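You operate a simulated robot arm through the tools that you are given. There is no shell and no other tool.

The job below is to be done with a simulated robot arm. You get a single attempt, and the scene is never put back.

JOB
Wax the middle of the clamped brush's back, then stand it on the brush board.
Fine: use the green pad and the green box; pad back on the black mat, lid shut; slide block drawn right back; leave the red-dot brush. Set down upright: green pad, green-dot nail brush. A coat counts when it lies all over at full strength: go over it till it gets no stronger.

It is judged by the outcome, as a careful person would: the job done as asked, and still so three seconds after it is handed in. It fails if anything else is knocked over, pushed out of place, dropped, spilled or broken. A push-on lid holds only when it is set on centred and level and pressed home; a screw cap is set on level and turned clockwise until tight.

ROBOT AND FRAMES
A 7-joint arm with a two-finger parallel gripper, fixed in place. Base frame: the origin is at the foot of the arm, x ahead of it, y to its left, z up; the work surface is at about z = 780. Units: mm, rad, N and s.
With the tool pointing down near the work surface it reaches from about 300 to 700 mm from the base axis. Its first joint turns from -1.152 to 1.152 rad. Payload 1.57 kg.
Tool frame: the origin (TCP) lies between the finger pads and is the grasp point; the fingertips stand 30 mm ahead of it; z points along the fingers, y is the line along which they close. The gripper opens to 110 mm. The fingers are 24 mm wide and 12 mm thick; the gripper's body (48 by 112 mm) begins 78 mm behind the TCP.
Orientation is that of the tool frame in the base frame, as a unit quaternion [w, x, y, z]. With the fingers straight down and closing along the base's y, the tool's x points along the base's -x, its y along +y and its z along -z.

CONTROLS
- The arm moves only by the tool step_arm. Its argument "series" is a list of rows, each a list of 7 numbers: the shift along the tool's x, y, z in mm, then the turn, a rotation vector about the tool's x, y, z in degrees, then the gripper command, from -1 (shut) to 1 (fully open), values between in proportion. In form: [[tx, ty, tz, wx, wy, wz, jaw], ...]. A call has 1 to 20 rows; each row is the pose to reach, as a shift and turn from the pose commanded when the call began, along the tool's axes at that moment. Rows are played at 5 a second. More than 50 mm and 0.15 rad between two rows, or a gripper value outside its range, and nothing of the call is played. Where a pose cannot be reached the arm comes as near as it can. A force on the tool above 50 N (or 10 N above the force at the start of the call, whichever is more), or a blocked arm, ends the call early, and 0.2 s more pass. The fingers move at their own pace (about 108 mm/s each) and stop on an object; they squeeze with about 28 N. The grip force told is the motor's: it shows also when the fingers shut on nothing. Time passes only in rows, and 0.2 s behind the last, so rows that repeat a pose let the fingers close. The reply holds the time, the measured pose of the TCP, the force on the tool along the base axes, the opening and the grip force, in the units named above and with some noise, with the torque about the TCP (base axes, N m) and any sound that the robot's microphone picked up.
- Cameras (640 x 400 px; columns grow to the right, rows downward): "scene" is fixed at [150.5, -411.4, 1355.8]; the picture's right is [0.73, -0.68, 0.00], its down [-0.57, -0.61, -0.56] and it looks along [0.38, 0.41, -0.83] (base axes); focal length 252 px, centre (320, 200). "wrist" rides on the gripper at [70, 16, -141] in the tool frame; the picture's right is [-0.23, 0.97, 0.00], its down [-0.86, -0.20, -0.48] and it looks along [-0.47, -0.11, 0.88] (tool axes); focal length 222 px, centre (320, 200). There is no depth. A picture from a camera that has moved, and an enlarged one, comes with that camera's place and axes in the base frame and with its lens. The place of the scene camera against the robot may be out by one fixed shift of up to 25 mm in any direction.
- capture(camera): a new picture of that camera. It takes no simulated time.
- zoom(camera, box): a new picture of the part [left, top, right, bottom] of that camera's present view, enlarged. It takes no simulated time.
- close_job(): hands the job in; it is judged then, once.

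Nothing tells you positions but the pictures and the camera data. Unless the task says otherwise, let go and move clear before handing in.

The tools are called after "Request:" by a JSON object that holds its "fn" and its "kwargs". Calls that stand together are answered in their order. step_arm: Moves the arm, as the interface text tells. Its arguments: {"type":"object","properties":{"series":{"type":"array","items":{"type":"array","items":{"type":"number"}}}},"required":["series"]} The other tools are called the same way: capture (camera) takes a picture; zoom (camera, box) takes an enlarged picture of a part of a camera's view; close_job () hands the job in.

At the start:

```text
clock: 0.0
tool_pos: [426.8, -120.6, 1085.4]
ee_rot: [0.0, 0.0, 1.0, 0.0]
force: [0.4, -0.8, 0.4]
torque: [-0.04, -0.03, -0.01]
grip_width: 109.8
finger_force: 0.1
```

scene: 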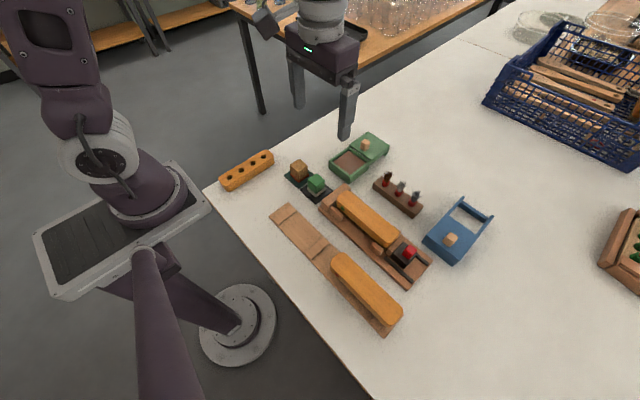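
wrist: 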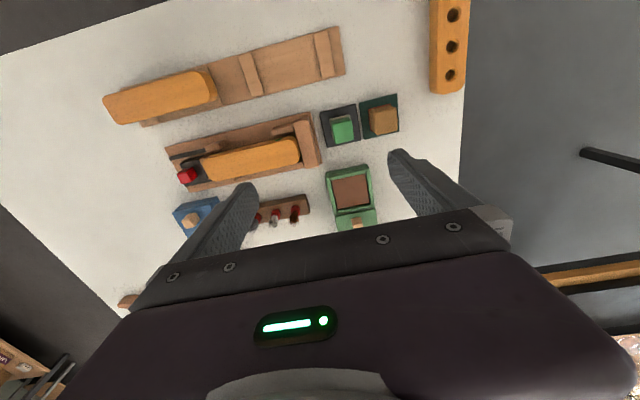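

I see a bench with a clamped brush in a wooden jig, a brush board with another brush, green and blue boxes, and two pads on mats. I'll look closer before moving anything.

Request:
{"fn": "zoom", "kwargs": {"camera": "scene", "box": [260, 120, 420, 220]}}

Request:
{"fn": "zoom", "kwargs": {"camera": "scene", "box": [300, 170, 460, 270]}}

Request:
{"fn": "zoom", "kwargs": {"camera": "scene", "box": [260, 195, 420, 345]}}

Request:
{"fn": "zoom", "kwargs": {"camera": "wrist", "box": [80, 20, 280, 145]}}

Request:
{"fn": "zoom", "kwargs": {"camera": "wrist", "box": [150, 100, 350, 225]}}

Request:
{"fn": "zoom", "kwargs": {"camera": "wrist", "box": [290, 80, 450, 240]}}

```text
4.00 times, centred on (340, 170) of scene
camera zoom: at [150.5, -411.4, 1355.8], right [0.73, -0.68, 0.0], down [-0.57, -0.61, -0.56], along [0.38, 0.41, -0.83], focal length 1009 px, centre (240, 320)
```

zoom: 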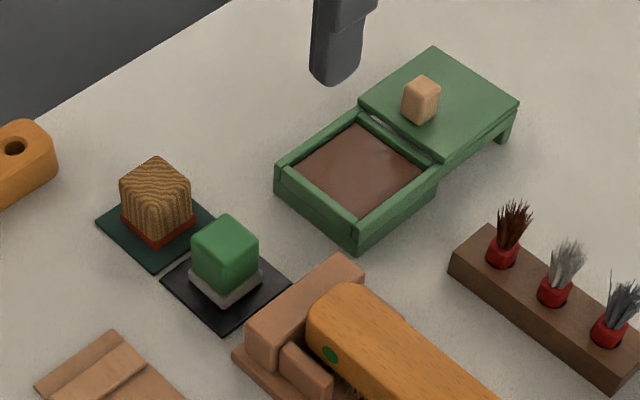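

```text
4.00 times, centred on (380, 220) of scene
camera zoom: at [150.5, -411.4, 1355.8], right [0.73, -0.68, 0.0], down [-0.57, -0.61, -0.56], along [0.38, 0.41, -0.83], focal length 1009 px, centre (80, 120)
```

zoom: 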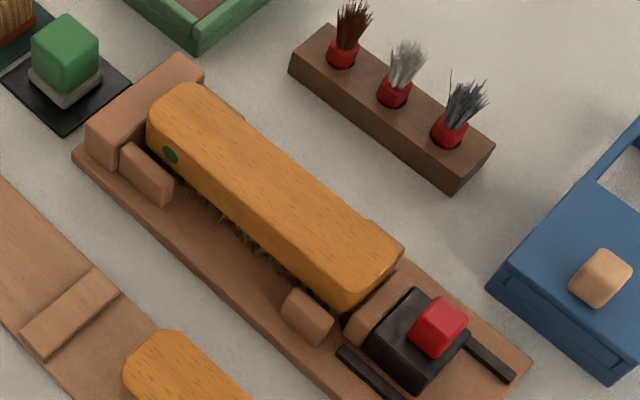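

```text
2.67 times, centred on (340, 270) of scene
camera zoom: at [150.5, -411.4, 1355.8], right [0.73, -0.68, 0.0], down [-0.57, -0.61, -0.56], along [0.38, 0.41, -0.83], focal length 673 px, centre (267, 13)
```

zoom: 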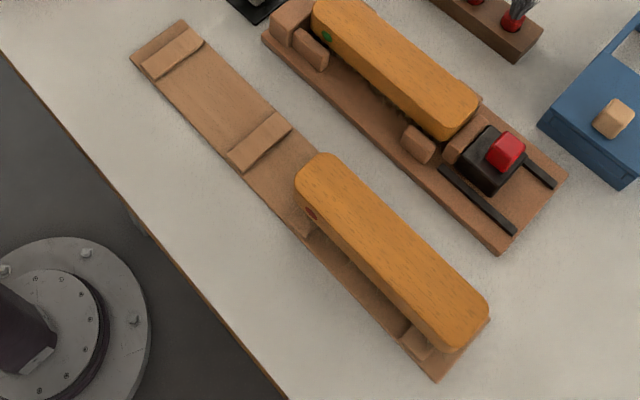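

```text
3.20 times, centred on (180, 82) of wrist
camera zoom: at [356.5, -105.7, 1227.1], right [0.23, 0.97, 0.0], down [0.86, -0.2, 0.48], along [0.47, -0.11, -0.88], focal length 711 px, centre (768, 576)
```

zoom: 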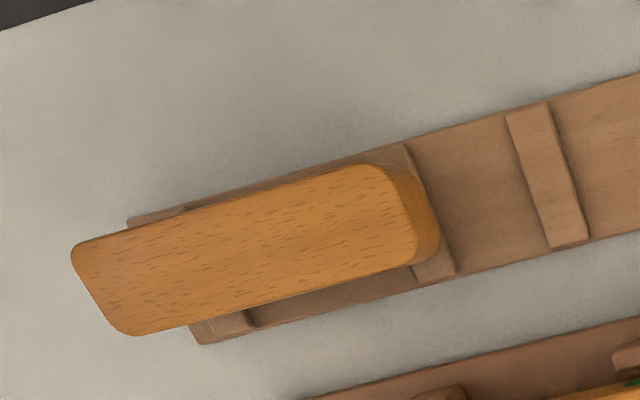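

```text
3.20 times, centred on (250, 162) of wrist
camera zoom: at [356.5, -105.7, 1227.1], right [0.23, 0.97, 0.0], down [0.86, -0.2, 0.48], along [0.47, -0.11, -0.88], focal length 711 px, centre (544, 320)
```

zoom: 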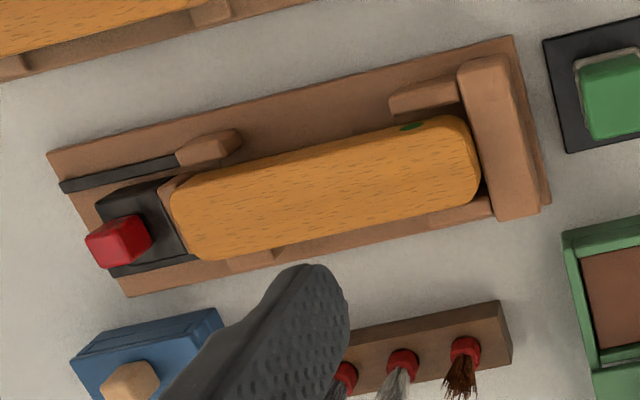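

```text
2.50 times, centred on (370, 160) of wrist
camera zoom: at [356.5, -105.7, 1227.1], right [0.23, 0.97, 0.0], down [0.86, -0.2, 0.48], along [0.47, -0.11, -0.88], focal length 555 px, centre (195, 300)
```

zoom: 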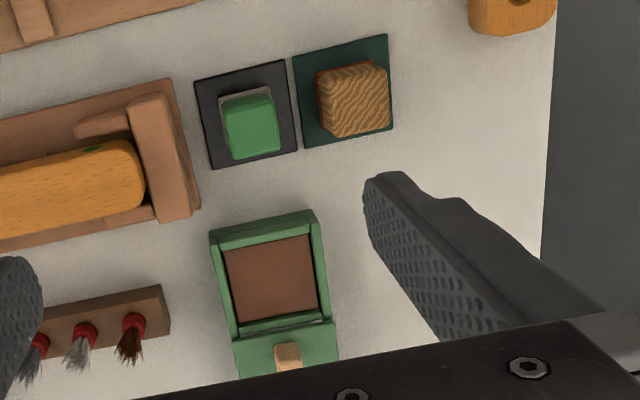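

The green box stands open with its lid drawn out towards +x, and the green pad is on the black mat at about (447, -84). I'll move closer for better wrist views.

Request:
{"fn": "step_arm", "kwargs": {"series": [[-30, 10, 30, 0, 0, 0, 1], [-60, 25, 60, 0, 0, 0, 1], [-90, 35, 95, 0, 0, 0, 1]]}}

Request:
{"fn": "capture", "kwargs": {"camera": "wrist"}}

Request:
{"fn": "zoom", "kwargs": {"camera": "wrist", "box": [220, 60, 460, 210]}}

Request:
{"fn": "zoom", "kwargs": {"camera": "scene", "box": [410, 180, 510, 280]}}

```text
clock: 0.8
tool_pos: [516.9, -86.1, 990.4]
ee_rot: [0.0, 0.0, 1.0, 0.0]
force: [-0.7, -0.7, -0.9]
torque: [0.02, -0.01, -0.04]
grip_width: 109.8
finger_force: 0.2
```

```text
taken
camera wrist: at [447.5, -70.0, 1131.1], right [0.23, 0.97, 0.0], down [0.86, -0.2, 0.48], along [0.47, -0.11, -0.88], focal length 222 px, centre (320, 200)
```

wrist: 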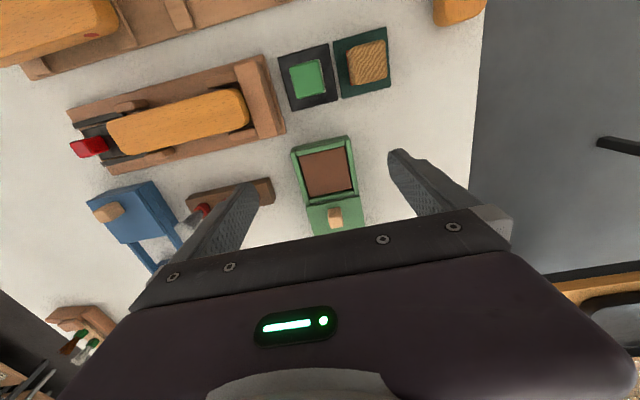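

```text
2.67 times, centred on (340, 135) of wrist
camera zoom: at [447.5, -70.0, 1131.1], right [0.23, 0.97, 0.0], down [0.86, -0.2, 0.48], along [0.47, -0.11, -0.88], focal length 592 px, centre (267, 373)
```

zoom: 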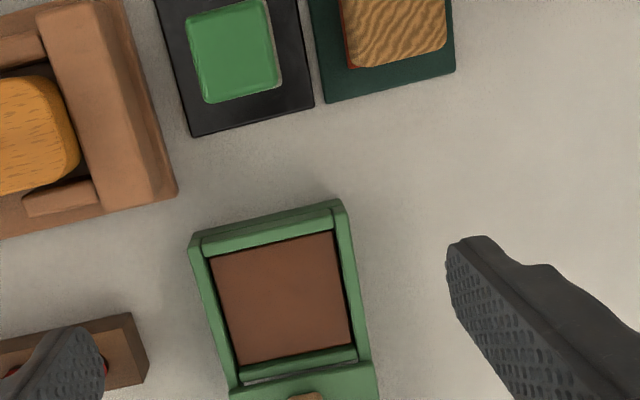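

```text
4.00 times, centred on (460, 230) of scene
camera zoom: at [150.5, -411.4, 1355.8], right [0.73, -0.68, 0.0], down [-0.57, -0.61, -0.56], along [0.38, 0.41, -0.83], focal length 1009 px, centre (-240, 80)
```

zoom: 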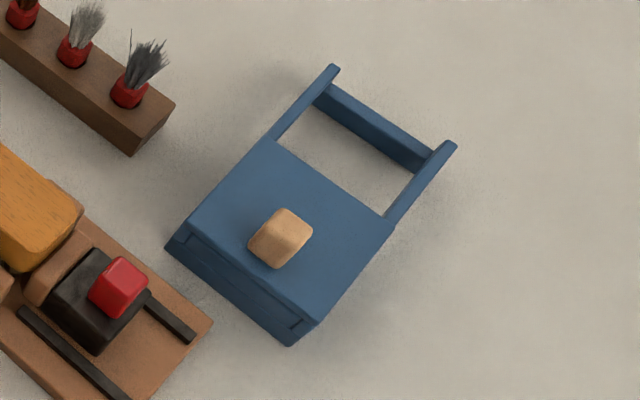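

The boxes look aligned with the base axes, and the shut blue box shows that the lids slide along rails until they cover the box. Next I'll view the clamped brush and the brush board from the near side.

Request:
{"fn": "step_arm", "kwargs": {"series": [[45, -20, 0, 0, 0, 0, 1], [80, -50, 0, 0, 0, 0, 1], [115, -85, 0, 0, 0, 0, 1], [147, -120, 0, 0, 0, 0, 1], [147, -134, 0, 0, 0, 0, 1]]}}

Request:
{"fn": "capture", "kwargs": {"camera": "wrist"}}

Request:
{"fn": "zoom", "kwargs": {"camera": "wrist", "box": [160, 80, 400, 230]}}

Request:
{"fn": "zoom", "kwargs": {"camera": "wrist", "box": [320, 60, 560, 210]}}

```text
clock: 2.0
tool_pos: [369.4, -220.3, 991.1]
ee_rot: [0.0, 0.001, 1.0, 0.0]
force: [-0.1, -0.8, -0.2]
torque: [-0.02, 0.0, -0.03]
grip_width: 110.1
finger_force: 0.0
```

```text
taken
camera wrist: at [299.3, -204.0, 1132.2], right [0.23, 0.97, 0.0], down [0.85, -0.2, 0.48], along [0.47, -0.11, -0.88], focal length 222 px, centre (320, 200)
```

wrist: 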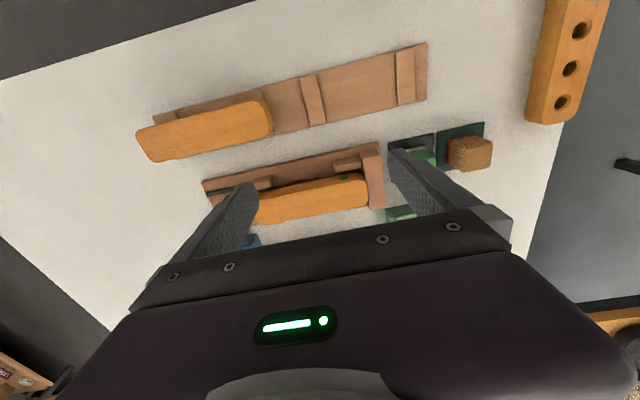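

```text
2.67 times, centred on (280, 155) of wrist
camera zoom: at [299.3, -204.0, 1132.2], right [0.23, 0.97, 0.0], down [0.85, -0.2, 0.48], along [0.47, -0.11, -0.88], focal length 592 px, centre (427, 320)
```

zoom: 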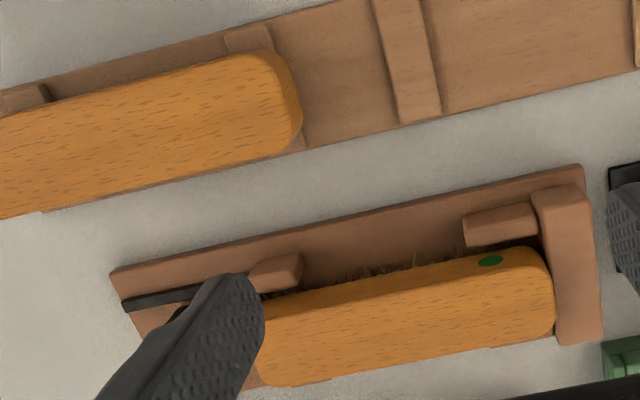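

```text
2.67 times, centred on (440, 135) of wrist
camera zoom: at [299.3, -204.0, 1132.2], right [0.23, 0.97, 0.0], down [0.85, -0.2, 0.48], along [0.47, -0.11, -0.88], focal length 592 px, centre (0, 373)
```

zoom: 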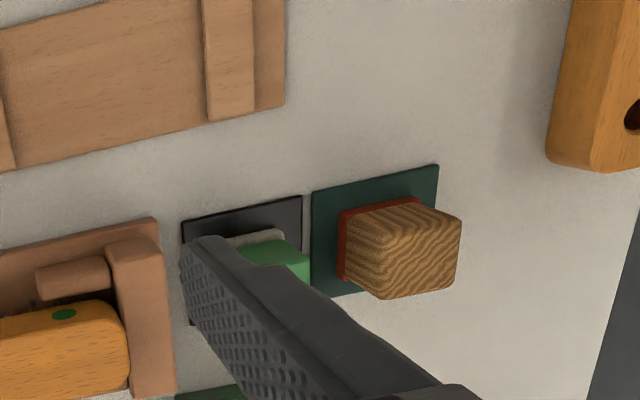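

I triangulate the brush top at z≈844, spanning x 433–476 and y -340 to -170. The green pad's handle is about 35 mm square at (446, -86) with its top at z≈825. I'll turn the wrist 90° so the fingers close along x, which clears the neighbouring items, and move above the pad.

Request:
{"fn": "step_arm", "kwargs": {"series": [[-7, 11, 0, 0, 0, 7.5, 1], [-13, 22, 5, 0, 0, 15, 1], [-19, 33, 10, 0, 0, 22.5, 1], [-25, 45, 15, 0, 0, 30, 1], [-31, 56, 20, 0, 0, 37.5, 1], [-38, 67, 25, 0, 0, 45, 1], [-45, 78, 30, 0, 0, 52.5, 1], [-51, 90, 30, 0, 0, 60, 1], [-58, 101, 30, 0, 0, 67.5, 1], [-64, 112, 30, 0, 0, 75, 1], [-70, 123, 30, 0, 0, 82.5, 1], [-77, 134, 30, 0, 0, 90, 1], [-77, 134, 30, 0, 0, 90, 1]]}}

Request:
{"fn": "capture", "kwargs": {"camera": "wrist"}}

Request:
{"fn": "capture", "kwargs": {"camera": "scene"}}

```text
clock: 4.8
tool_pos: [446.6, -87.2, 960.8]
ee_rot: [0.0, 0.708, 0.707, 0.0]
force: [-0.1, -0.9, -0.9]
torque: [-0.02, -0.01, -0.02]
grip_width: 110.2
finger_force: 0.0
```

```text
taken
camera wrist: at [462.3, -17.4, 1102.3], right [0.97, -0.23, 0.0], down [-0.2, -0.85, 0.48], along [-0.11, -0.47, -0.88], focal length 222 px, centre (320, 200)
```

wrist: 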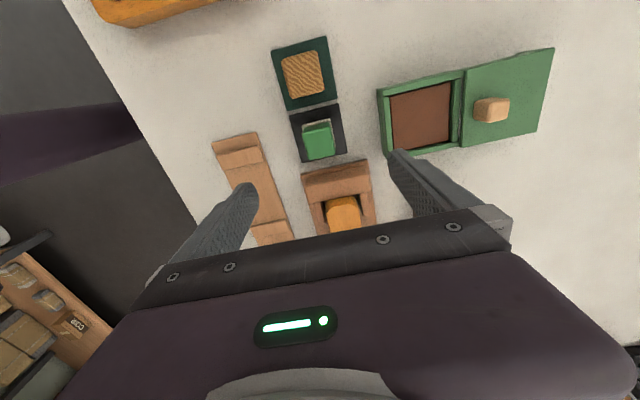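

```text
taken
```

scene: 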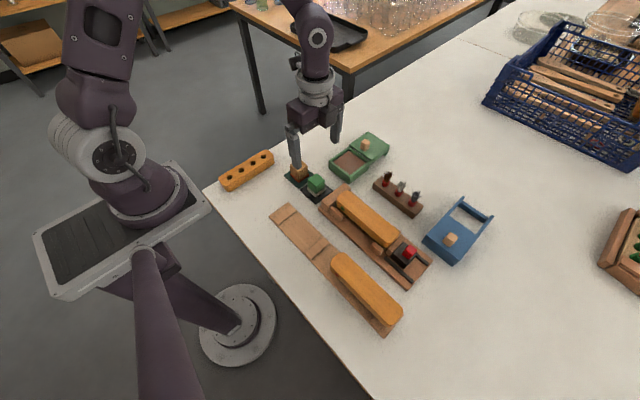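

Request:
{"fn": "zoom", "kwargs": {"camera": "wrist", "box": [260, 30, 380, 170]}}

Request:
{"fn": "zoom", "kwargs": {"camera": "wrist", "box": [365, 35, 565, 160]}}

```text
2.86 times, centred on (320, 100) of wrist
camera zoom: at [462.3, -17.4, 1102.3], right [0.97, -0.23, 0.0], down [-0.2, -0.85, 0.48], along [-0.11, -0.47, -0.88], focal length 635 px, centre (320, 486)
```

zoom: 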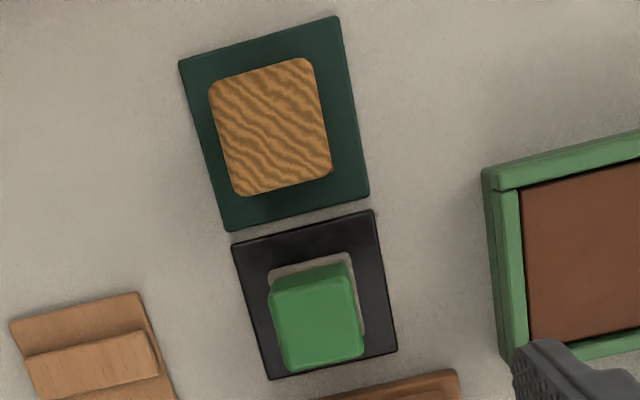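

```text
3.20 times, centred on (465, 98) of wrist
camera zoom: at [462.3, -17.4, 1102.3], right [0.97, -0.23, 0.0], down [-0.2, -0.85, 0.48], along [-0.11, -0.47, -0.88], focal length 711 px, centre (-144, 528)
```

zoom: 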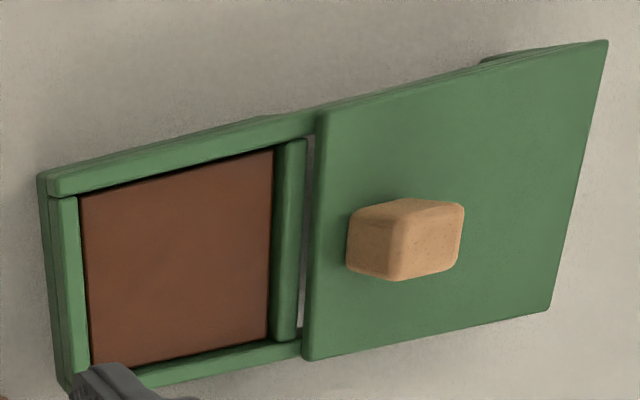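

The pad handle is centred at about (446, -85.5), its felt is about 39 mm square, and the mat centre is about (445, -86). I'll partly close the jaws, descend and grasp the handle high up.

Request:
{"fn": "step_arm", "kwargs": {"series": [[1.7, -0.6, 20, 0, 0, 0, 0.25], [1.7, -0.6, 50, 0, 0, 0, 0.25], [1.7, -0.6, 80, 0, 0, 0, 0.25], [1.7, -0.6, 105, 0, 0, 0, 0.25], [1.7, -0.6, 120, 0, 0, 0, 0.25], [1.7, -0.6, 129, 0, 0, 0, 0.25], [1.7, -0.6, 129, 0, 0, 0, 0.25]]}}

Request:
{"fn": "zoom", "kwargs": {"camera": "scene", "box": [270, 130, 370, 230]}}

Request:
{"fn": "capture", "kwargs": {"camera": "wrist"}}

```text
clock: 6.4
tool_pos: [444.8, -84.6, 831.5]
ee_rot: [0.0, 0.707, 0.707, -0.001]
force: [0.9, 0.8, -0.7]
torque: [0.02, 0.01, -0.01]
grip_width: 68.9
finger_force: 0.1
```

```text
4.00 times, centred on (320, 180) of scene
camera zoom: at [150.5, -411.4, 1355.8], right [0.73, -0.68, 0.0], down [-0.57, -0.61, -0.56], along [0.38, 0.41, -0.83], focal length 1009 px, centre (320, 280)
```

zoom: 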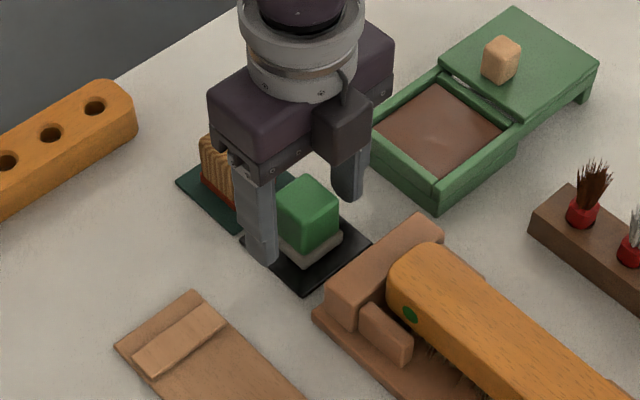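

```text
taken
camera wrist: at [461.4, -15.4, 973.2], right [0.97, -0.23, 0.0], down [-0.2, -0.86, 0.48], along [-0.11, -0.47, -0.88], focal length 222 px, centre (320, 200)
```

wrist: 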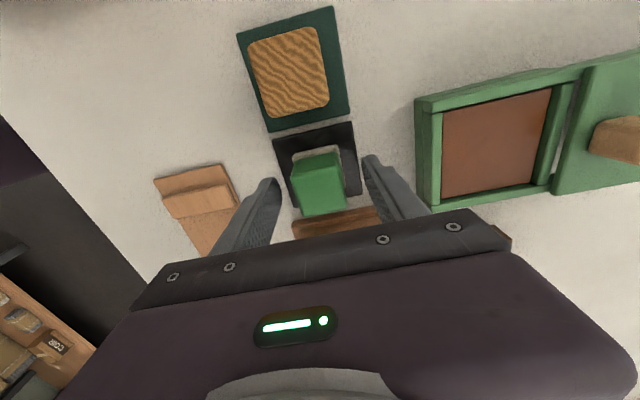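

The fingers straddle the green handle cleanly, so I'll close and lift a little.

Request:
{"fn": "step_arm", "kwargs": {"series": [[0, 0, 0, 0, 0, 0, -0.2], [0, 0, 0, 0, 0, 0, -1], [0, 0, 0, 0, 0, 0, -1], [0, 0, 0, 0, 0, 0, -1]]}}

Request:
{"fn": "step_arm", "kwargs": {"series": [[0, 0, -20, 0, 0, 0, -1], [0, 0, -50, 0, 0, 0, -1], [0, 0, -70, 0, 0, 0, -1], [0, 0, -70, 0, 0, 0, -1]]}}

Request:
{"fn": "zoom", "kwargs": {"camera": "scene", "box": [270, 110, 370, 210]}}

Request:
{"fn": "capture", "kwargs": {"camera": "wrist"}}

```text
clock: 7.4
tool_pos: [445.4, -85.3, 832.8]
ee_rot: [-0.001, 0.707, 0.707, 0.001]
force: [-0.4, -0.2, -0.3]
torque: [0.06, 0.04, 0.01]
grip_width: 34.9
finger_force: 27.8
```

```text
clock: 8.4
tool_pos: [444.7, -85.2, 902.6]
ee_rot: [0.0, 0.708, 0.707, 0.0]
force: [0.5, 0.2, 0.2]
torque: [0.03, -0.02, 0.04]
grip_width: 0.0
finger_force: 21.5
```

```text
4.00 times, centred on (320, 160) of scene
camera zoom: at [150.5, -411.4, 1355.8], right [0.73, -0.68, 0.0], down [-0.57, -0.61, -0.56], along [0.38, 0.41, -0.83], focal length 1009 px, centre (320, 360)
```

zoom: 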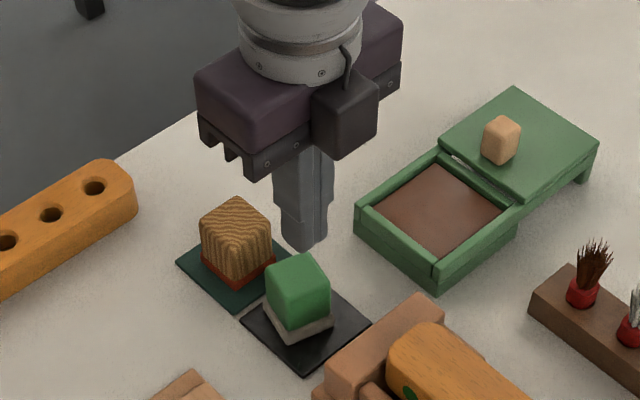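

```text
taken
camera wrist: at [461.2, -15.7, 1044.0], right [0.97, -0.23, 0.0], down [-0.2, -0.86, 0.48], along [-0.11, -0.47, -0.88], focal length 222 px, centre (320, 200)
```

wrist: 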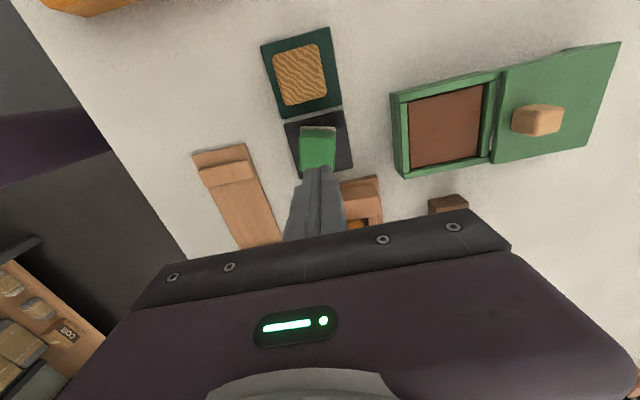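

The grip slipped off and the pad is still on its mat, so I'll look closely at its geometry now.

Request:
{"fn": "zoom", "kwargs": {"camera": "wrist", "box": [270, 100, 370, 190]}}

Request:
{"fn": "zoom", "kwargs": {"camera": "scene", "box": [295, 160, 345, 205]}}

```text
4.44 times, centred on (320, 145) of wrist
camera zoom: at [461.2, -15.7, 1044.0], right [0.97, -0.23, 0.0], down [-0.2, -0.86, 0.48], along [-0.11, -0.47, -0.88], focal length 987 px, centre (320, 444)
```

zoom: 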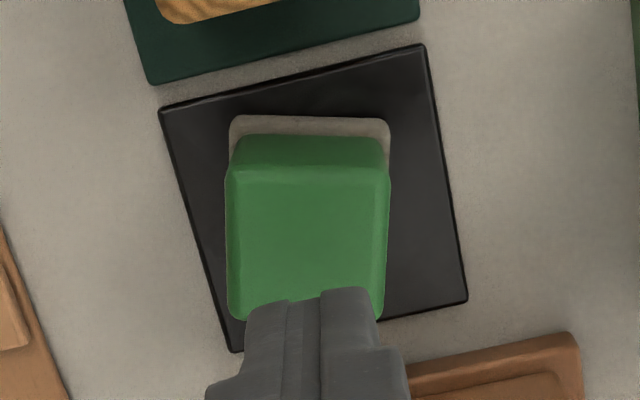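

```text
8.89 times, centred on (320, 182) of scene
camera zoom: at [150.5, -411.4, 1355.8], right [0.73, -0.68, 0.0], down [-0.57, -0.61, -0.56], along [0.38, 0.41, -0.83], focal length 2242 px, centre (320, 356)
```

zoom: 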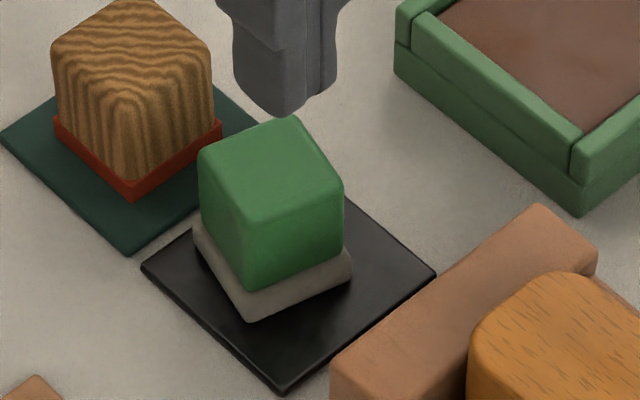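

The pad is still upright but turned about 13° and shifted to roughly (443.7, -78.7), so it slid out during the lift. I'll realign to it, grip a little deeper and lift slowly while checking the opening.

Request:
{"fn": "step_arm", "kwargs": {"series": [[3, 0, 0, 0, 0, 5, 0.25], [6.5, -1, 0, 0, 0, 13, 0.25], [6.5, -1, 30, 0, 0, 13, 0.25], [6.5, -1, 55, 0, 0, 13, 0.25], [6.5, -1, 68, 0, 0, 13, 0.25], [6.5, -1, 75, 0, 0, 13, 0.25], [6.5, -1, 75, 0, 0, 13, 0.25]]}}

Request:
{"fn": "zoom", "kwargs": {"camera": "scene", "box": [285, 140, 345, 205]}}

Request:
{"fn": "zoom", "kwargs": {"camera": "wrist", "box": [240, 120, 400, 240]}}

```text
clock: 10.0
tool_pos: [444.2, -79.4, 825.3]
ee_rot: [0.0, 0.782, 0.623, 0.0]
force: [-0.6, -0.7, -0.3]
torque: [0.0, -0.03, -0.02]
grip_width: 68.6
finger_force: 0.0
```

```text
6.15 times, centred on (315, 172) of scene
camera zoom: at [150.5, -411.4, 1355.8], right [0.73, -0.68, 0.0], down [-0.57, -0.61, -0.56], along [0.38, 0.41, -0.83], focal length 1552 px, centre (351, 369)
```

zoom: 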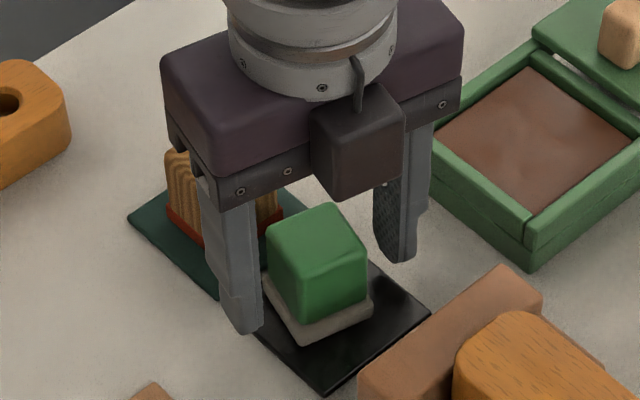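

```text
3.33 times, centred on (320, 180) of wrist
camera zoom: at [476.3, -15.1, 967.9], right [0.9, -0.44, 0.0], down [-0.39, -0.79, 0.48], along [-0.21, -0.43, -0.88], focal length 740 px, centre (320, 267)
```

zoom: 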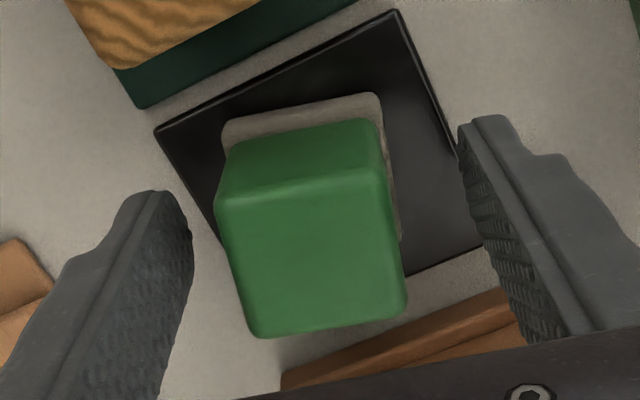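

The fingers are well placed around the handle, so I'll close and raise it a few millimetres slowly.

Request:
{"fn": "step_arm", "kwargs": {"series": [[1.5, 0, 0, 0, 0, 0, -0.2], [1.5, 0, 0, 0, 0, 0, -0.6], [1.5, 0, 0, 0, 0, 0, -1], [1.5, 0, 0, 0, 0, 0, -1], [1.5, 0, 0, 0, 0, 0, -1]]}}

Request:
{"fn": "step_arm", "kwargs": {"series": [[1.5, 0, -1, 0, 0, 0, -1], [1.5, 0, -2, 0, 0, 0, -1], [1.5, 0, -4, 0, 0, 0, -1], [1.5, 0, -4, 0, 0, 0, -1]]}}

Request:
{"fn": "zoom", "kwargs": {"camera": "scene", "box": [285, 140, 345, 205]}}

Request:
{"fn": "zoom", "kwargs": {"camera": "wrist", "box": [240, 120, 400, 240]}}

```text
clock: 11.2
tool_pos: [444.5, -77.8, 826.0]
ee_rot: [0.001, 0.783, 0.623, 0.0]
force: [-1.4, 0.0, 0.3]
torque: [0.01, 0.0, 0.01]
grip_width: 35.4
finger_force: 27.7
```

```text
clock: 12.2
tool_pos: [445.7, -75.8, 831.7]
ee_rot: [0.001, 0.782, 0.623, 0.001]
force: [0.0, -0.5, -0.4]
torque: [-0.02, -0.01, 0.0]
grip_width: 35.2
finger_force: 27.9
```

```text
6.15 times, centred on (315, 172) of scene
camera zoom: at [150.5, -411.4, 1355.8], right [0.73, -0.68, 0.0], down [-0.57, -0.61, -0.56], along [0.38, 0.41, -0.83], focal length 1552 px, centre (351, 369)
```

zoom: 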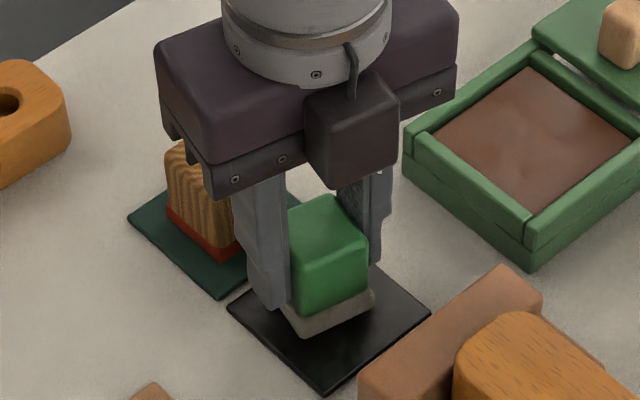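

```text
3.33 times, centred on (320, 180) of wrist
camera zoom: at [476.6, -11.6, 971.9], right [0.9, -0.44, 0.0], down [-0.39, -0.79, 0.48], along [-0.21, -0.43, -0.88], focal length 740 px, centre (320, 267)
```

zoom: 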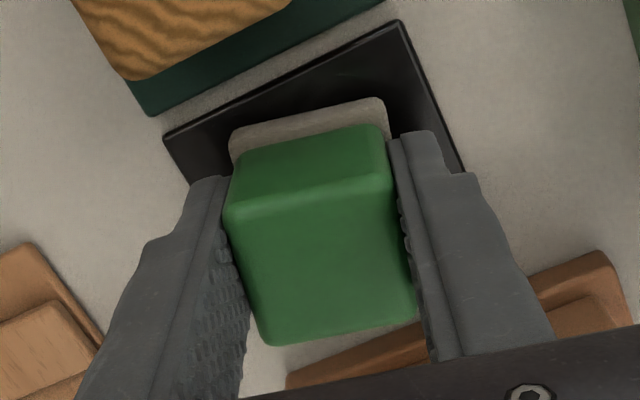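

The pad seems to be held at 35.2 mm and rising, so I'll keep lifting gently and check again.

Request:
{"fn": "step_arm", "kwargs": {"series": [[0, 0, -2, 0, 0, 0, -1], [0, 0, -4, 0, 0, 0, -1], [0, 0, -7, 0, 0, 0, -1], [0, 0, -10, 0, 0, 0, -1], [0, 0, -10, 0, 0, 0, -1]]}}

Request:
{"fn": "zoom", "kwargs": {"camera": "scene", "box": [285, 140, 345, 205]}}

Request:
{"fn": "zoom", "kwargs": {"camera": "wrist", "box": [240, 120, 400, 240]}}

```text
clock: 13.4
tool_pos: [444.1, -74.8, 840.5]
ee_rot: [-0.001, 0.783, 0.622, 0.0]
force: [0.2, 0.2, 0.1]
torque: [0.01, -0.03, -0.02]
grip_width: 35.2
finger_force: 27.8
```

```text
6.15 times, centred on (315, 172) of scene
camera zoom: at [150.5, -411.4, 1355.8], right [0.73, -0.68, 0.0], down [-0.57, -0.61, -0.56], along [0.38, 0.41, -0.83], focal length 1552 px, centre (351, 369)
```

zoom: 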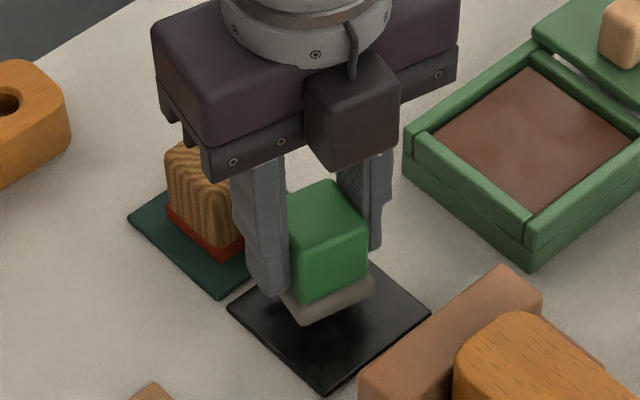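

```text
3.33 times, centred on (320, 180) of wrist
camera zoom: at [476.5, -11.7, 982.2], right [0.9, -0.44, 0.0], down [-0.39, -0.79, 0.48], along [-0.21, -0.43, -0.88], focal length 740 px, centre (320, 267)
```

zoom: 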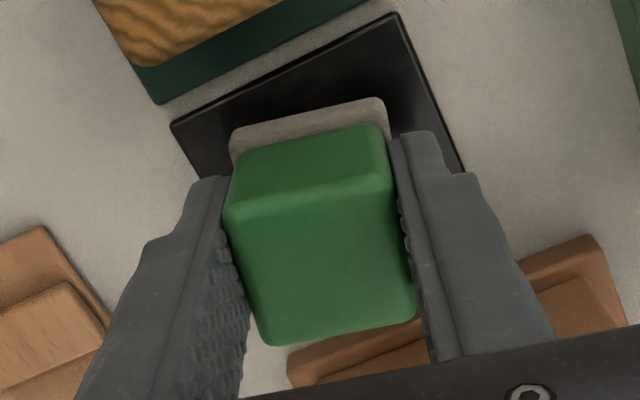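

The pad is firmly held now. I'll raise it clear and turn the wrist back square to the base.

Request:
{"fn": "step_arm", "kwargs": {"series": [[0, 0, -10, 0, 0, 0, -1], [0, 0, -25, 0, 0, 0, -1], [0, 0, -40, 0, 0, -4, -1], [0, 0, -55, 0, 0, -9, -1], [0, 0, -70, 0, 0, -13, -1], [0, 0, -70, 0, 0, -13, -1]]}}

Request:
{"fn": "capture", "kwargs": {"camera": "wrist"}}

Request:
{"fn": "zoom", "kwargs": {"camera": "wrist", "box": [240, 120, 400, 240]}}

```text
clock: 14.8
tool_pos: [445.8, -76.0, 909.9]
ee_rot: [0.0, 0.707, 0.708, 0.0]
force: [0.7, -0.1, -0.5]
torque: [0.0, -0.04, -0.02]
grip_width: 35.5
finger_force: 28.4
```

```text
taken
camera wrist: at [461.7, -6.6, 1052.1], right [0.97, -0.23, 0.0], down [-0.2, -0.86, 0.48], along [-0.11, -0.47, -0.88], focal length 222 px, centre (320, 200)
```

wrist: 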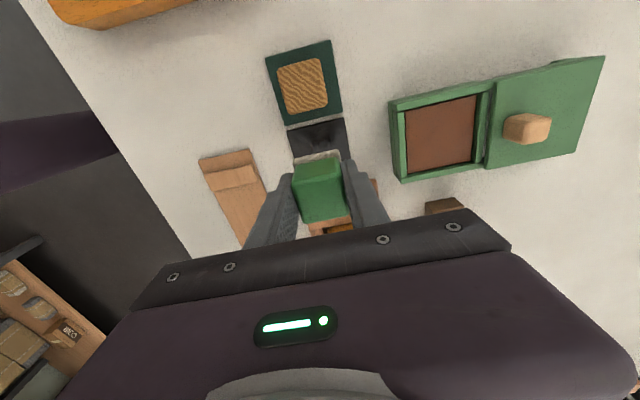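

```text
3.33 times, centred on (320, 180) of wrist
camera zoom: at [461.7, -6.6, 1052.1], right [0.97, -0.23, 0.0], down [-0.2, -0.86, 0.48], along [-0.11, -0.47, -0.88], focal length 740 px, centre (320, 267)
```

zoom: 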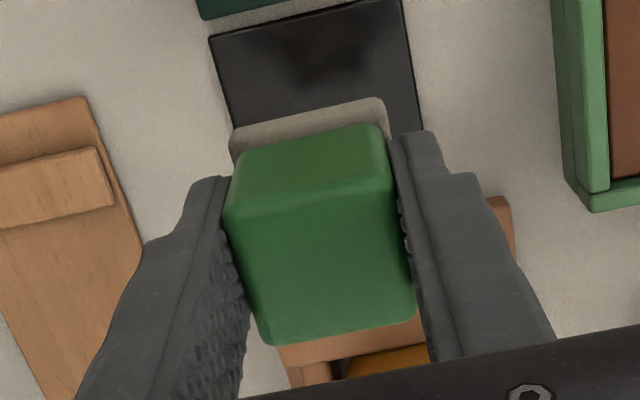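

The pad is square in the grip with its bottom about 43 mm below the TCP. The wax centre is about (579, -91), so I'll move over the box and come down to just above the wax.

Request:
{"fn": "step_arm", "kwargs": {"series": [[-4, 35, 0, 0, 0, 0, -1], [-8, 70, 0, 0, 0, 0, -1], [-12, 105, 0, 0, 0, 0, -1], [-15, 133.5, 0, 0, 0, 0, -1], [-15, 133.5, 20, 0, 0, 0, -1], [-15, 133.5, 40, 0, 0, 0, -1], [-15, 133.5, 52, 0, 0, 0, -1], [-15, 133.5, 52, 0, 0, 0, -1]]}}

Request:
{"fn": "zoom", "kwargs": {"camera": "scene", "box": [320, 100, 420, 200]}}

Request:
{"fn": "zoom", "kwargs": {"camera": "wrist", "box": [220, 60, 460, 240]}}

```text
clock: 16.6
tool_pos: [579.5, -90.8, 858.2]
ee_rot: [0.0, 0.707, 0.707, 0.001]
force: [-0.1, -0.1, -0.3]
torque: [0.0, 0.01, 0.02]
grip_width: 35.3
finger_force: 27.4
```

```text
4.00 times, centred on (370, 150) of scene
camera zoom: at [150.5, -411.4, 1355.8], right [0.73, -0.68, 0.0], down [-0.57, -0.61, -0.56], along [0.38, 0.41, -0.83], focal length 1009 px, centre (120, 400)
```

zoom: 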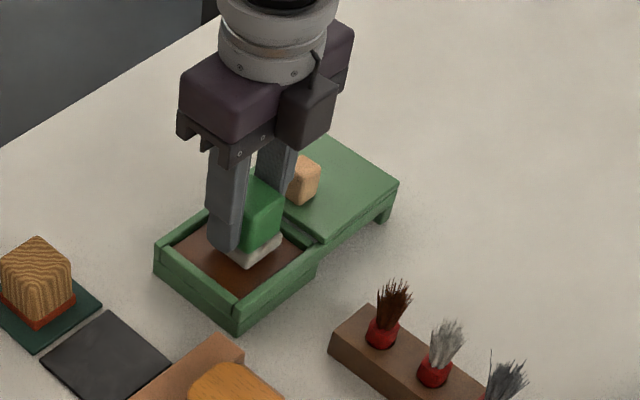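

```text
2.22 times, centred on (340, 150) of wrist
camera zoom: at [594.6, -21.0, 999.8], right [0.97, -0.23, 0.0], down [-0.2, -0.86, 0.48], along [-0.11, -0.47, -0.88], focal length 494 px, centre (276, 311)
```

zoom: 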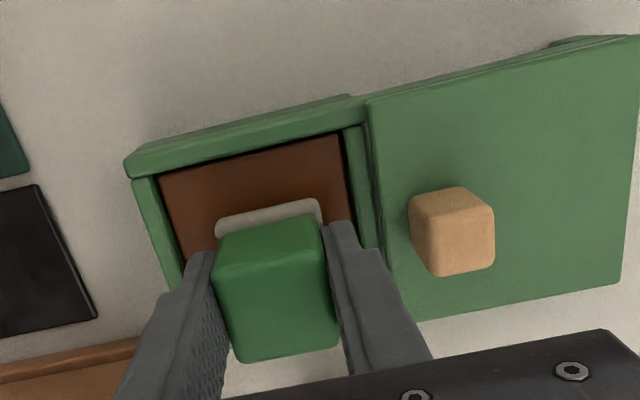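

The pad is centred over the wax, so I'll lower it in small steps and watch the force.

Request:
{"fn": "step_arm", "kwargs": {"series": [[0, -2, 3, 0, 0, 0, -1], [0, -2, 6, 0, 0, 0, -1], [0, -2, 9, 0, 0, 0, -1], [0, -2, 9, 0, 0, 0, -1]]}}

Request:
{"fn": "step_arm", "kwargs": {"series": [[0, 0, 2, 0, 0, 0, -1], [0, 0, 4, 0, 0, 0, -1], [0, 0, 4, 0, 0, 0, -1]]}}

Request:
{"fn": "step_arm", "kwargs": {"series": [[0, 0, 1, 0, 0, 0, -1], [0, 0, 2, 0, 0, 0, -1], [0, 0, 2, 0, 0, 0, -1]]}}

Request:
{"fn": "zoom", "kwargs": {"camera": "scene", "box": [320, 100, 420, 200]}}

```text
clock: 17.6
tool_pos: [577.4, -90.9, 850.2]
ee_rot: [0.001, 0.707, 0.707, 0.0]
force: [-6.3, 3.1, 27.6]
torque: [0.01, 0.27, -0.01]
grip_width: 35.3
finger_force: 28.2
```

```text
clock: 18.0
tool_pos: [578.1, -91.8, 851.6]
ee_rot: [0.003, 0.706, 0.708, 0.001]
force: [-1.7, -1.0, 13.7]
torque: [0.01, 0.16, 0.0]
grip_width: 35.4
finger_force: 27.5
stopped in row 2: the force on the tool passed its limit at 55 N (the readings are from after the stop); the commanded pose is now the measured one
```

```text
clock: 18.8
tool_pos: [578.3, -92.1, 850.1]
ee_rot: [0.003, 0.706, 0.708, 0.002]
force: [-3.7, 0.4, 13.1]
torque: [0.05, 0.34, 0.01]
grip_width: 35.2
finger_force: 27.7
stopped in row 3: the force on the tool passed its limit at 51 N (the readings are from after the stop); the commanded pose is now the measured one
```

```text
4.00 times, centred on (370, 150) of scene
camera zoom: at [150.2, -411.4, 1355.9], right [0.73, -0.68, 0.0], down [-0.57, -0.61, -0.56], along [0.38, 0.41, -0.83], focal length 1009 px, centre (120, 400)
```

zoom: 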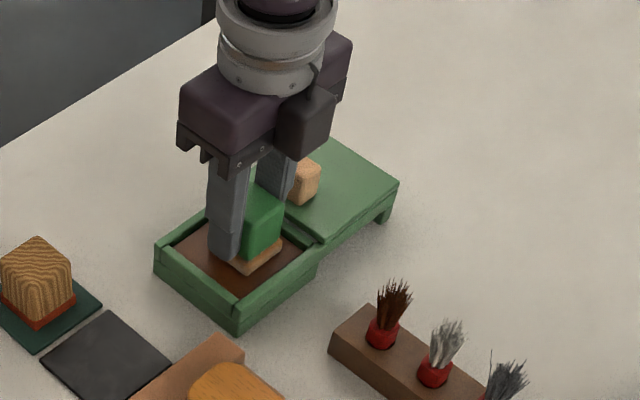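

The pad has touched the wax at TCP z≈850 and its felt has taken on the wax colour. I'll lift it clear and check the pad.

Request:
{"fn": "step_arm", "kwargs": {"series": [[0, 0, -5, 0, 0, 0, -1], [0, 0, -20, 0, 0, 0, -1], [0, 0, -45, 0, 0, 0, -1], [0, 0, -65, 0, 0, 0, -1], [0, 0, -65, 0, 0, 0, -1]]}}

Request:
{"fn": "zoom", "kwargs": {"camera": "scene", "box": [320, 80, 420, 190]}}

Request:
{"fn": "zoom", "kwargs": {"camera": "wrist", "box": [220, 60, 460, 240]}}

```text
clock: 20.0
tool_pos: [577.3, -91.3, 916.1]
ee_rot: [0.003, 0.706, 0.708, 0.002]
force: [0.0, -1.2, -0.5]
torque: [0.01, -0.01, -0.01]
grip_width: 35.2
finger_force: 27.2
```

```text
3.64 times, centred on (370, 135) of scene
camera zoom: at [150.5, -411.4, 1355.8], right [0.73, -0.68, 0.0], down [-0.57, -0.61, -0.56], along [0.38, 0.41, -0.83], focal length 917 px, centre (138, 436)
```

zoom: 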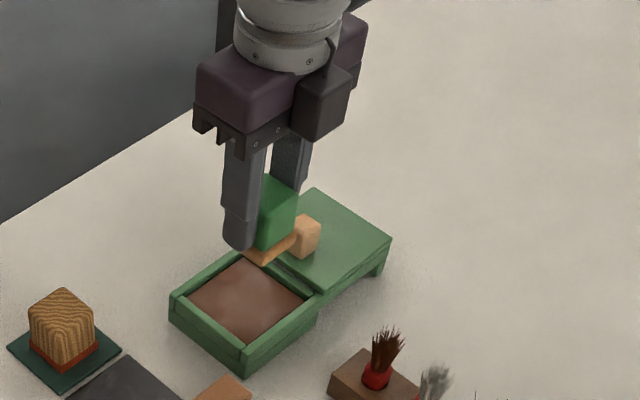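

```text
2.22 times, centred on (340, 150) of wrist
camera zoom: at [592.8, -21.7, 1056.8], right [0.97, -0.23, 0.01], down [-0.2, -0.85, 0.48], along [-0.1, -0.47, -0.88], focal length 494 px, centre (276, 311)
```

zoom: 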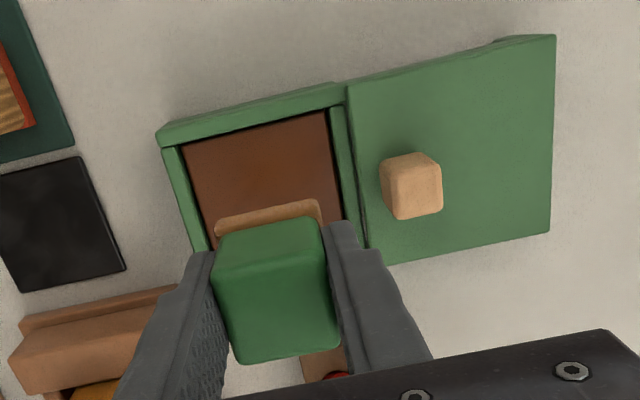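

The felt is loaded with wax and the pad hasn't shifted in the grip. I'll carry it above the middle of the clamped brush at about (454.5, -255).

Request:
{"fn": "step_arm", "kwargs": {"series": [[0, -20, -20, 0.4, 0.1, 0.16, -1], [-30, -50, -20, 0.4, 0.1, 0.16, -1], [-65, -80, -20, 0.4, 0.1, 0.16, -1], [-100, -105, -20, 0.4, 0.1, 0.16, -1], [-135, -122.5, -20, 0.4, 0.1, 0.16, -1], [-163.7, -122.5, -15, 0.4, 0.1, 0.16, -1], [-163.7, -122.5, 0, 0.4, 0.1, 0.16, -1], [-163.7, -122.5, 0, 0.4, 0.1, 0.16, -1]]}}

Request:
{"fn": "zoom", "kwargs": {"camera": "scene", "box": [310, 120, 450, 280]}}

Request:
{"fn": "capture", "kwargs": {"camera": "wrist"}}

Request:
{"fn": "zoom", "kwargs": {"camera": "wrist", "box": [220, 60, 460, 240]}}

```text
clock: 21.8
tool_pos: [455.8, -255.8, 913.4]
ee_rot: [0.0, 0.708, 0.706, 0.001]
force: [-0.3, 0.5, -0.7]
torque: [0.01, 0.0, -0.02]
grip_width: 35.0
finger_force: 28.7
```

```text
2.50 times, centred on (380, 200) of scene
camera zoom: at [150.5, -411.5, 1355.8], right [0.73, -0.68, 0.0], down [-0.57, -0.61, -0.56], along [0.38, 0.41, -0.83], focal length 631 px, centre (170, 200)
```

zoom: 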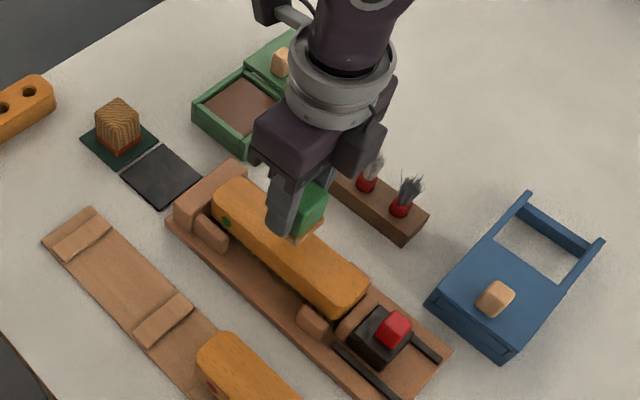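

```text
taken
camera wrist: at [472.4, -186.4, 1054.9], right [0.97, -0.23, 0.0], down [-0.2, -0.86, 0.48], along [-0.11, -0.47, -0.88], focal length 222 px, centre (320, 200)
```

wrist: 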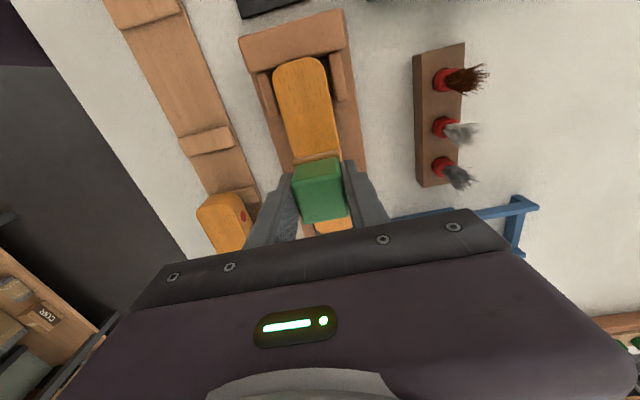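

```text
2.22 times, centred on (340, 150) of wrist
camera zoom: at [472.4, -186.4, 1054.9], right [0.97, -0.23, 0.0], down [-0.2, -0.86, 0.48], along [-0.11, -0.47, -0.88], focal length 494 px, centre (276, 311)
```

zoom: 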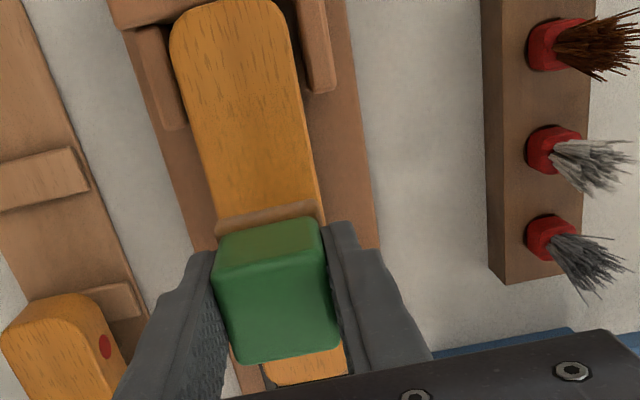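

The brush top runs x 433–475 with its centre at x≈454. I'll lower towards expected contact at TCP z≈887.

Request:
{"fn": "step_arm", "kwargs": {"series": [[0.8, -1.6, 8, 0, 0, 0, -1], [0.8, -1.6, 16, 0, 0, 0, -1], [0.8, -1.6, 21, 0, 0, 0, -1], [0.8, -1.6, 21, 0, 0, 0, -1]]}}

```text
clock: 22.8
tool_pos: [455.0, -253.6, 893.0]
ee_rot: [0.0, 0.707, 0.707, 0.0]
force: [-0.1, 0.7, -0.8]
torque: [0.0, 0.0, -0.06]
grip_width: 35.2
finger_force: 28.2
```

Request:
{"fn": "step_arm", "kwargs": {"series": [[0, 0, 1.5, 0, 0, 0, -1], [0, 0, 3, 0, 0, 0, -1], [0, 0, 3, 0, 0, 0, -1]]}}

```text
clock: 23.6
tool_pos: [453.4, -253.5, 890.6]
ee_rot: [0.0, 0.708, 0.706, -0.001]
force: [-0.4, 0.8, 0.0]
torque: [-0.01, 0.02, -0.02]
grip_width: 35.2
finger_force: 27.7
```

No contact yet, so I'll keep going down in small steps.

Request:
{"fn": "step_arm", "kwargs": {"series": [[0, 0, 1, 0, 0, 0, -1], [0, 0, 2, 0, 0, 0, -1], [0, 0, 2, 0, 0, 0, -1]]}}

```text
clock: 24.4
tool_pos: [454.5, -254.3, 887.4]
ee_rot: [0.0, 0.708, 0.707, -0.001]
force: [0.2, -0.5, -1.2]
torque: [0.03, -0.01, 0.02]
grip_width: 35.2
finger_force: 28.1
```

Request:
{"fn": "step_arm", "kwargs": {"series": [[0, 0, 1, 0, 0, 0, -1], [0, 0, 1.5, 0, 0, 0, -1], [0, 0, 1.5, 0, 0, 0, -1]]}}

```text
clock: 25.2
tool_pos: [454.8, -254.1, 886.8]
ee_rot: [-0.001, 0.708, 0.707, -0.001]
force: [-0.4, 0.3, 2.7]
torque: [0.0, 0.05, 0.01]
grip_width: 35.3
finger_force: 28.3
```

Contact is just starting at 2.7 N. I'll press a touch more.

Request:
{"fn": "step_arm", "kwargs": {"series": [[0, 0, 0.5, 0, 0, 0, -1], [0, 0, 0.8, 0, 0, 0, -1], [0, 0, 0.8, 0, 0, 0, -1]]}}

```text
clock: 26.0
tool_pos: [454.4, -253.7, 886.4]
ee_rot: [0.0, 0.707, 0.707, 0.0]
force: [-1.5, 2.9, 24.0]
torque: [0.11, 0.14, 0.03]
grip_width: 35.3
finger_force: 27.8
```

That reads about 24 N, so I'll ease off slightly and rub a short back-and-forth over the middle. Then I'll lift and look.

Request:
{"fn": "step_arm", "kwargs": {"series": [[0, 0, -0.4, 0, 0, 0, -1], [4, 0, -0.4, 0, 0, 0, -1], [8, 0, -0.4, 0, 0, 0, -1], [8, 2.5, -0.4, 0, 0, 0, -1], [4, 2.5, -0.4, 0, 0, 0, -1], [0, 2.5, -0.4, 0, 0, 0, -1], [-4, 2.5, -0.4, 0, 0, 0, -1], [-8, 2.5, -0.4, 0, 0, 0, -1], [-8, 0, -0.4, 0, 0, 0, -1], [-8, -2.5, -0.4, 0, 0, 0, -1], [-4, -2.5, -0.4, 0, 0, 0, -1], [0, -2.5, -0.4, 0, 0, 0, -1], [4, -2.5, -0.4, 0, 0, 0, -1], [8, -2.5, -0.4, 0, 0, 0, -1], [4, 0, -0.4, 0, 0, 0, -1], [0, 0, -0.4, 0, 0, 0, -1]]}}

Request:
{"fn": "zoom", "kwargs": {"camera": "wrist", "box": [220, 60, 460, 240]}}

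Request:
{"fn": "zoom", "kwargs": {"camera": "scene", "box": [330, 170, 420, 270]}}

```text
clock: 29.4
tool_pos: [455.3, -253.1, 886.8]
ee_rot: [0.0, 0.707, 0.708, 0.001]
force: [-0.8, 9.9, 22.5]
torque: [0.36, -0.02, 0.02]
grip_width: 35.2
finger_force: 28.2
```

```text
2.22 times, centred on (340, 150) of wrist
camera zoom: at [471.1, -183.7, 1028.0], right [0.97, -0.23, 0.0], down [-0.2, -0.86, 0.48], along [-0.11, -0.46, -0.88], focal length 494 px, centre (276, 311)
```

zoom: 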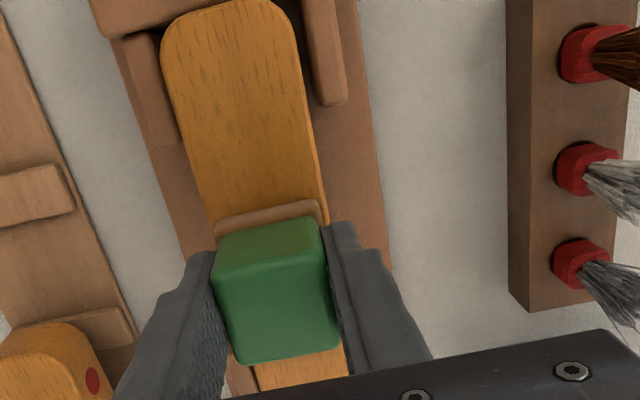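

```text
4.00 times, centred on (375, 220) of scene
camera zoom: at [150.2, -411.0, 1356.0], right [0.73, -0.68, 0.0], down [-0.57, -0.61, -0.56], along [0.38, 0.41, -0.83], focal length 1009 px, centre (100, 120)
```

zoom: 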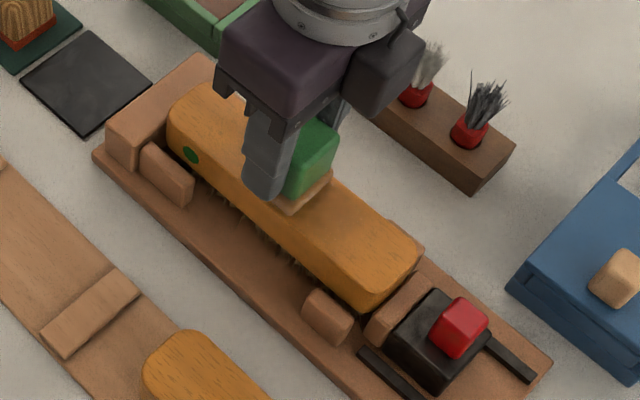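

I'll lift and move toward -y so the wrist camera can see the middle of the brush back.

Request:
{"fn": "step_arm", "kwargs": {"series": [[0, 0, -5, 0, 0, 0, -1], [0, 0, -25, 0, 0, 0, -1], [-20, 0, -40, 0, 0, 0, -1], [-45, 0, -40, 0, 0, 0, -1], [-45, 0, -40, 0, 0, 0, -1]]}}

Request:
{"fn": "zoom", "kwargs": {"camera": "wrist", "box": [220, 60, 400, 200]}}

Request:
{"fn": "zoom", "kwargs": {"camera": "scene", "box": [330, 170, 420, 270]}}

```text
clock: 30.6
tool_pos: [455.0, -299.4, 926.7]
ee_rot: [0.0, 0.708, 0.707, 0.0]
force: [0.2, 0.4, 0.3]
torque: [0.01, 0.05, -0.03]
grip_width: 35.2
finger_force: 27.9
```

```text
2.86 times, centred on (310, 130) of wrist
camera zoom: at [470.9, -230.3, 1068.5], right [0.97, -0.23, 0.0], down [-0.2, -0.86, 0.48], along [-0.11, -0.47, -0.88], focal length 635 px, centre (349, 400)
```

zoom: 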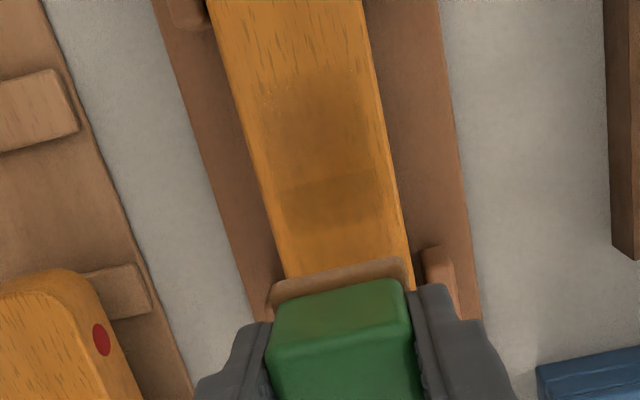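

```text
4.00 times, centred on (375, 220) of scene
camera zoom: at [150.5, -411.5, 1355.8], right [0.73, -0.68, 0.0], down [-0.57, -0.61, -0.56], along [0.38, 0.41, -0.83], focal length 1009 px, centre (100, 120)
```

zoom: 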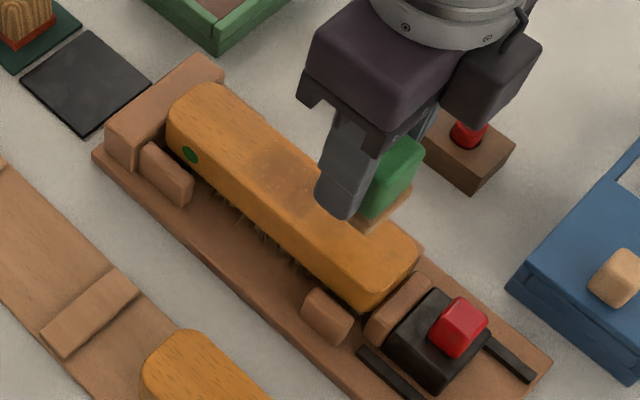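

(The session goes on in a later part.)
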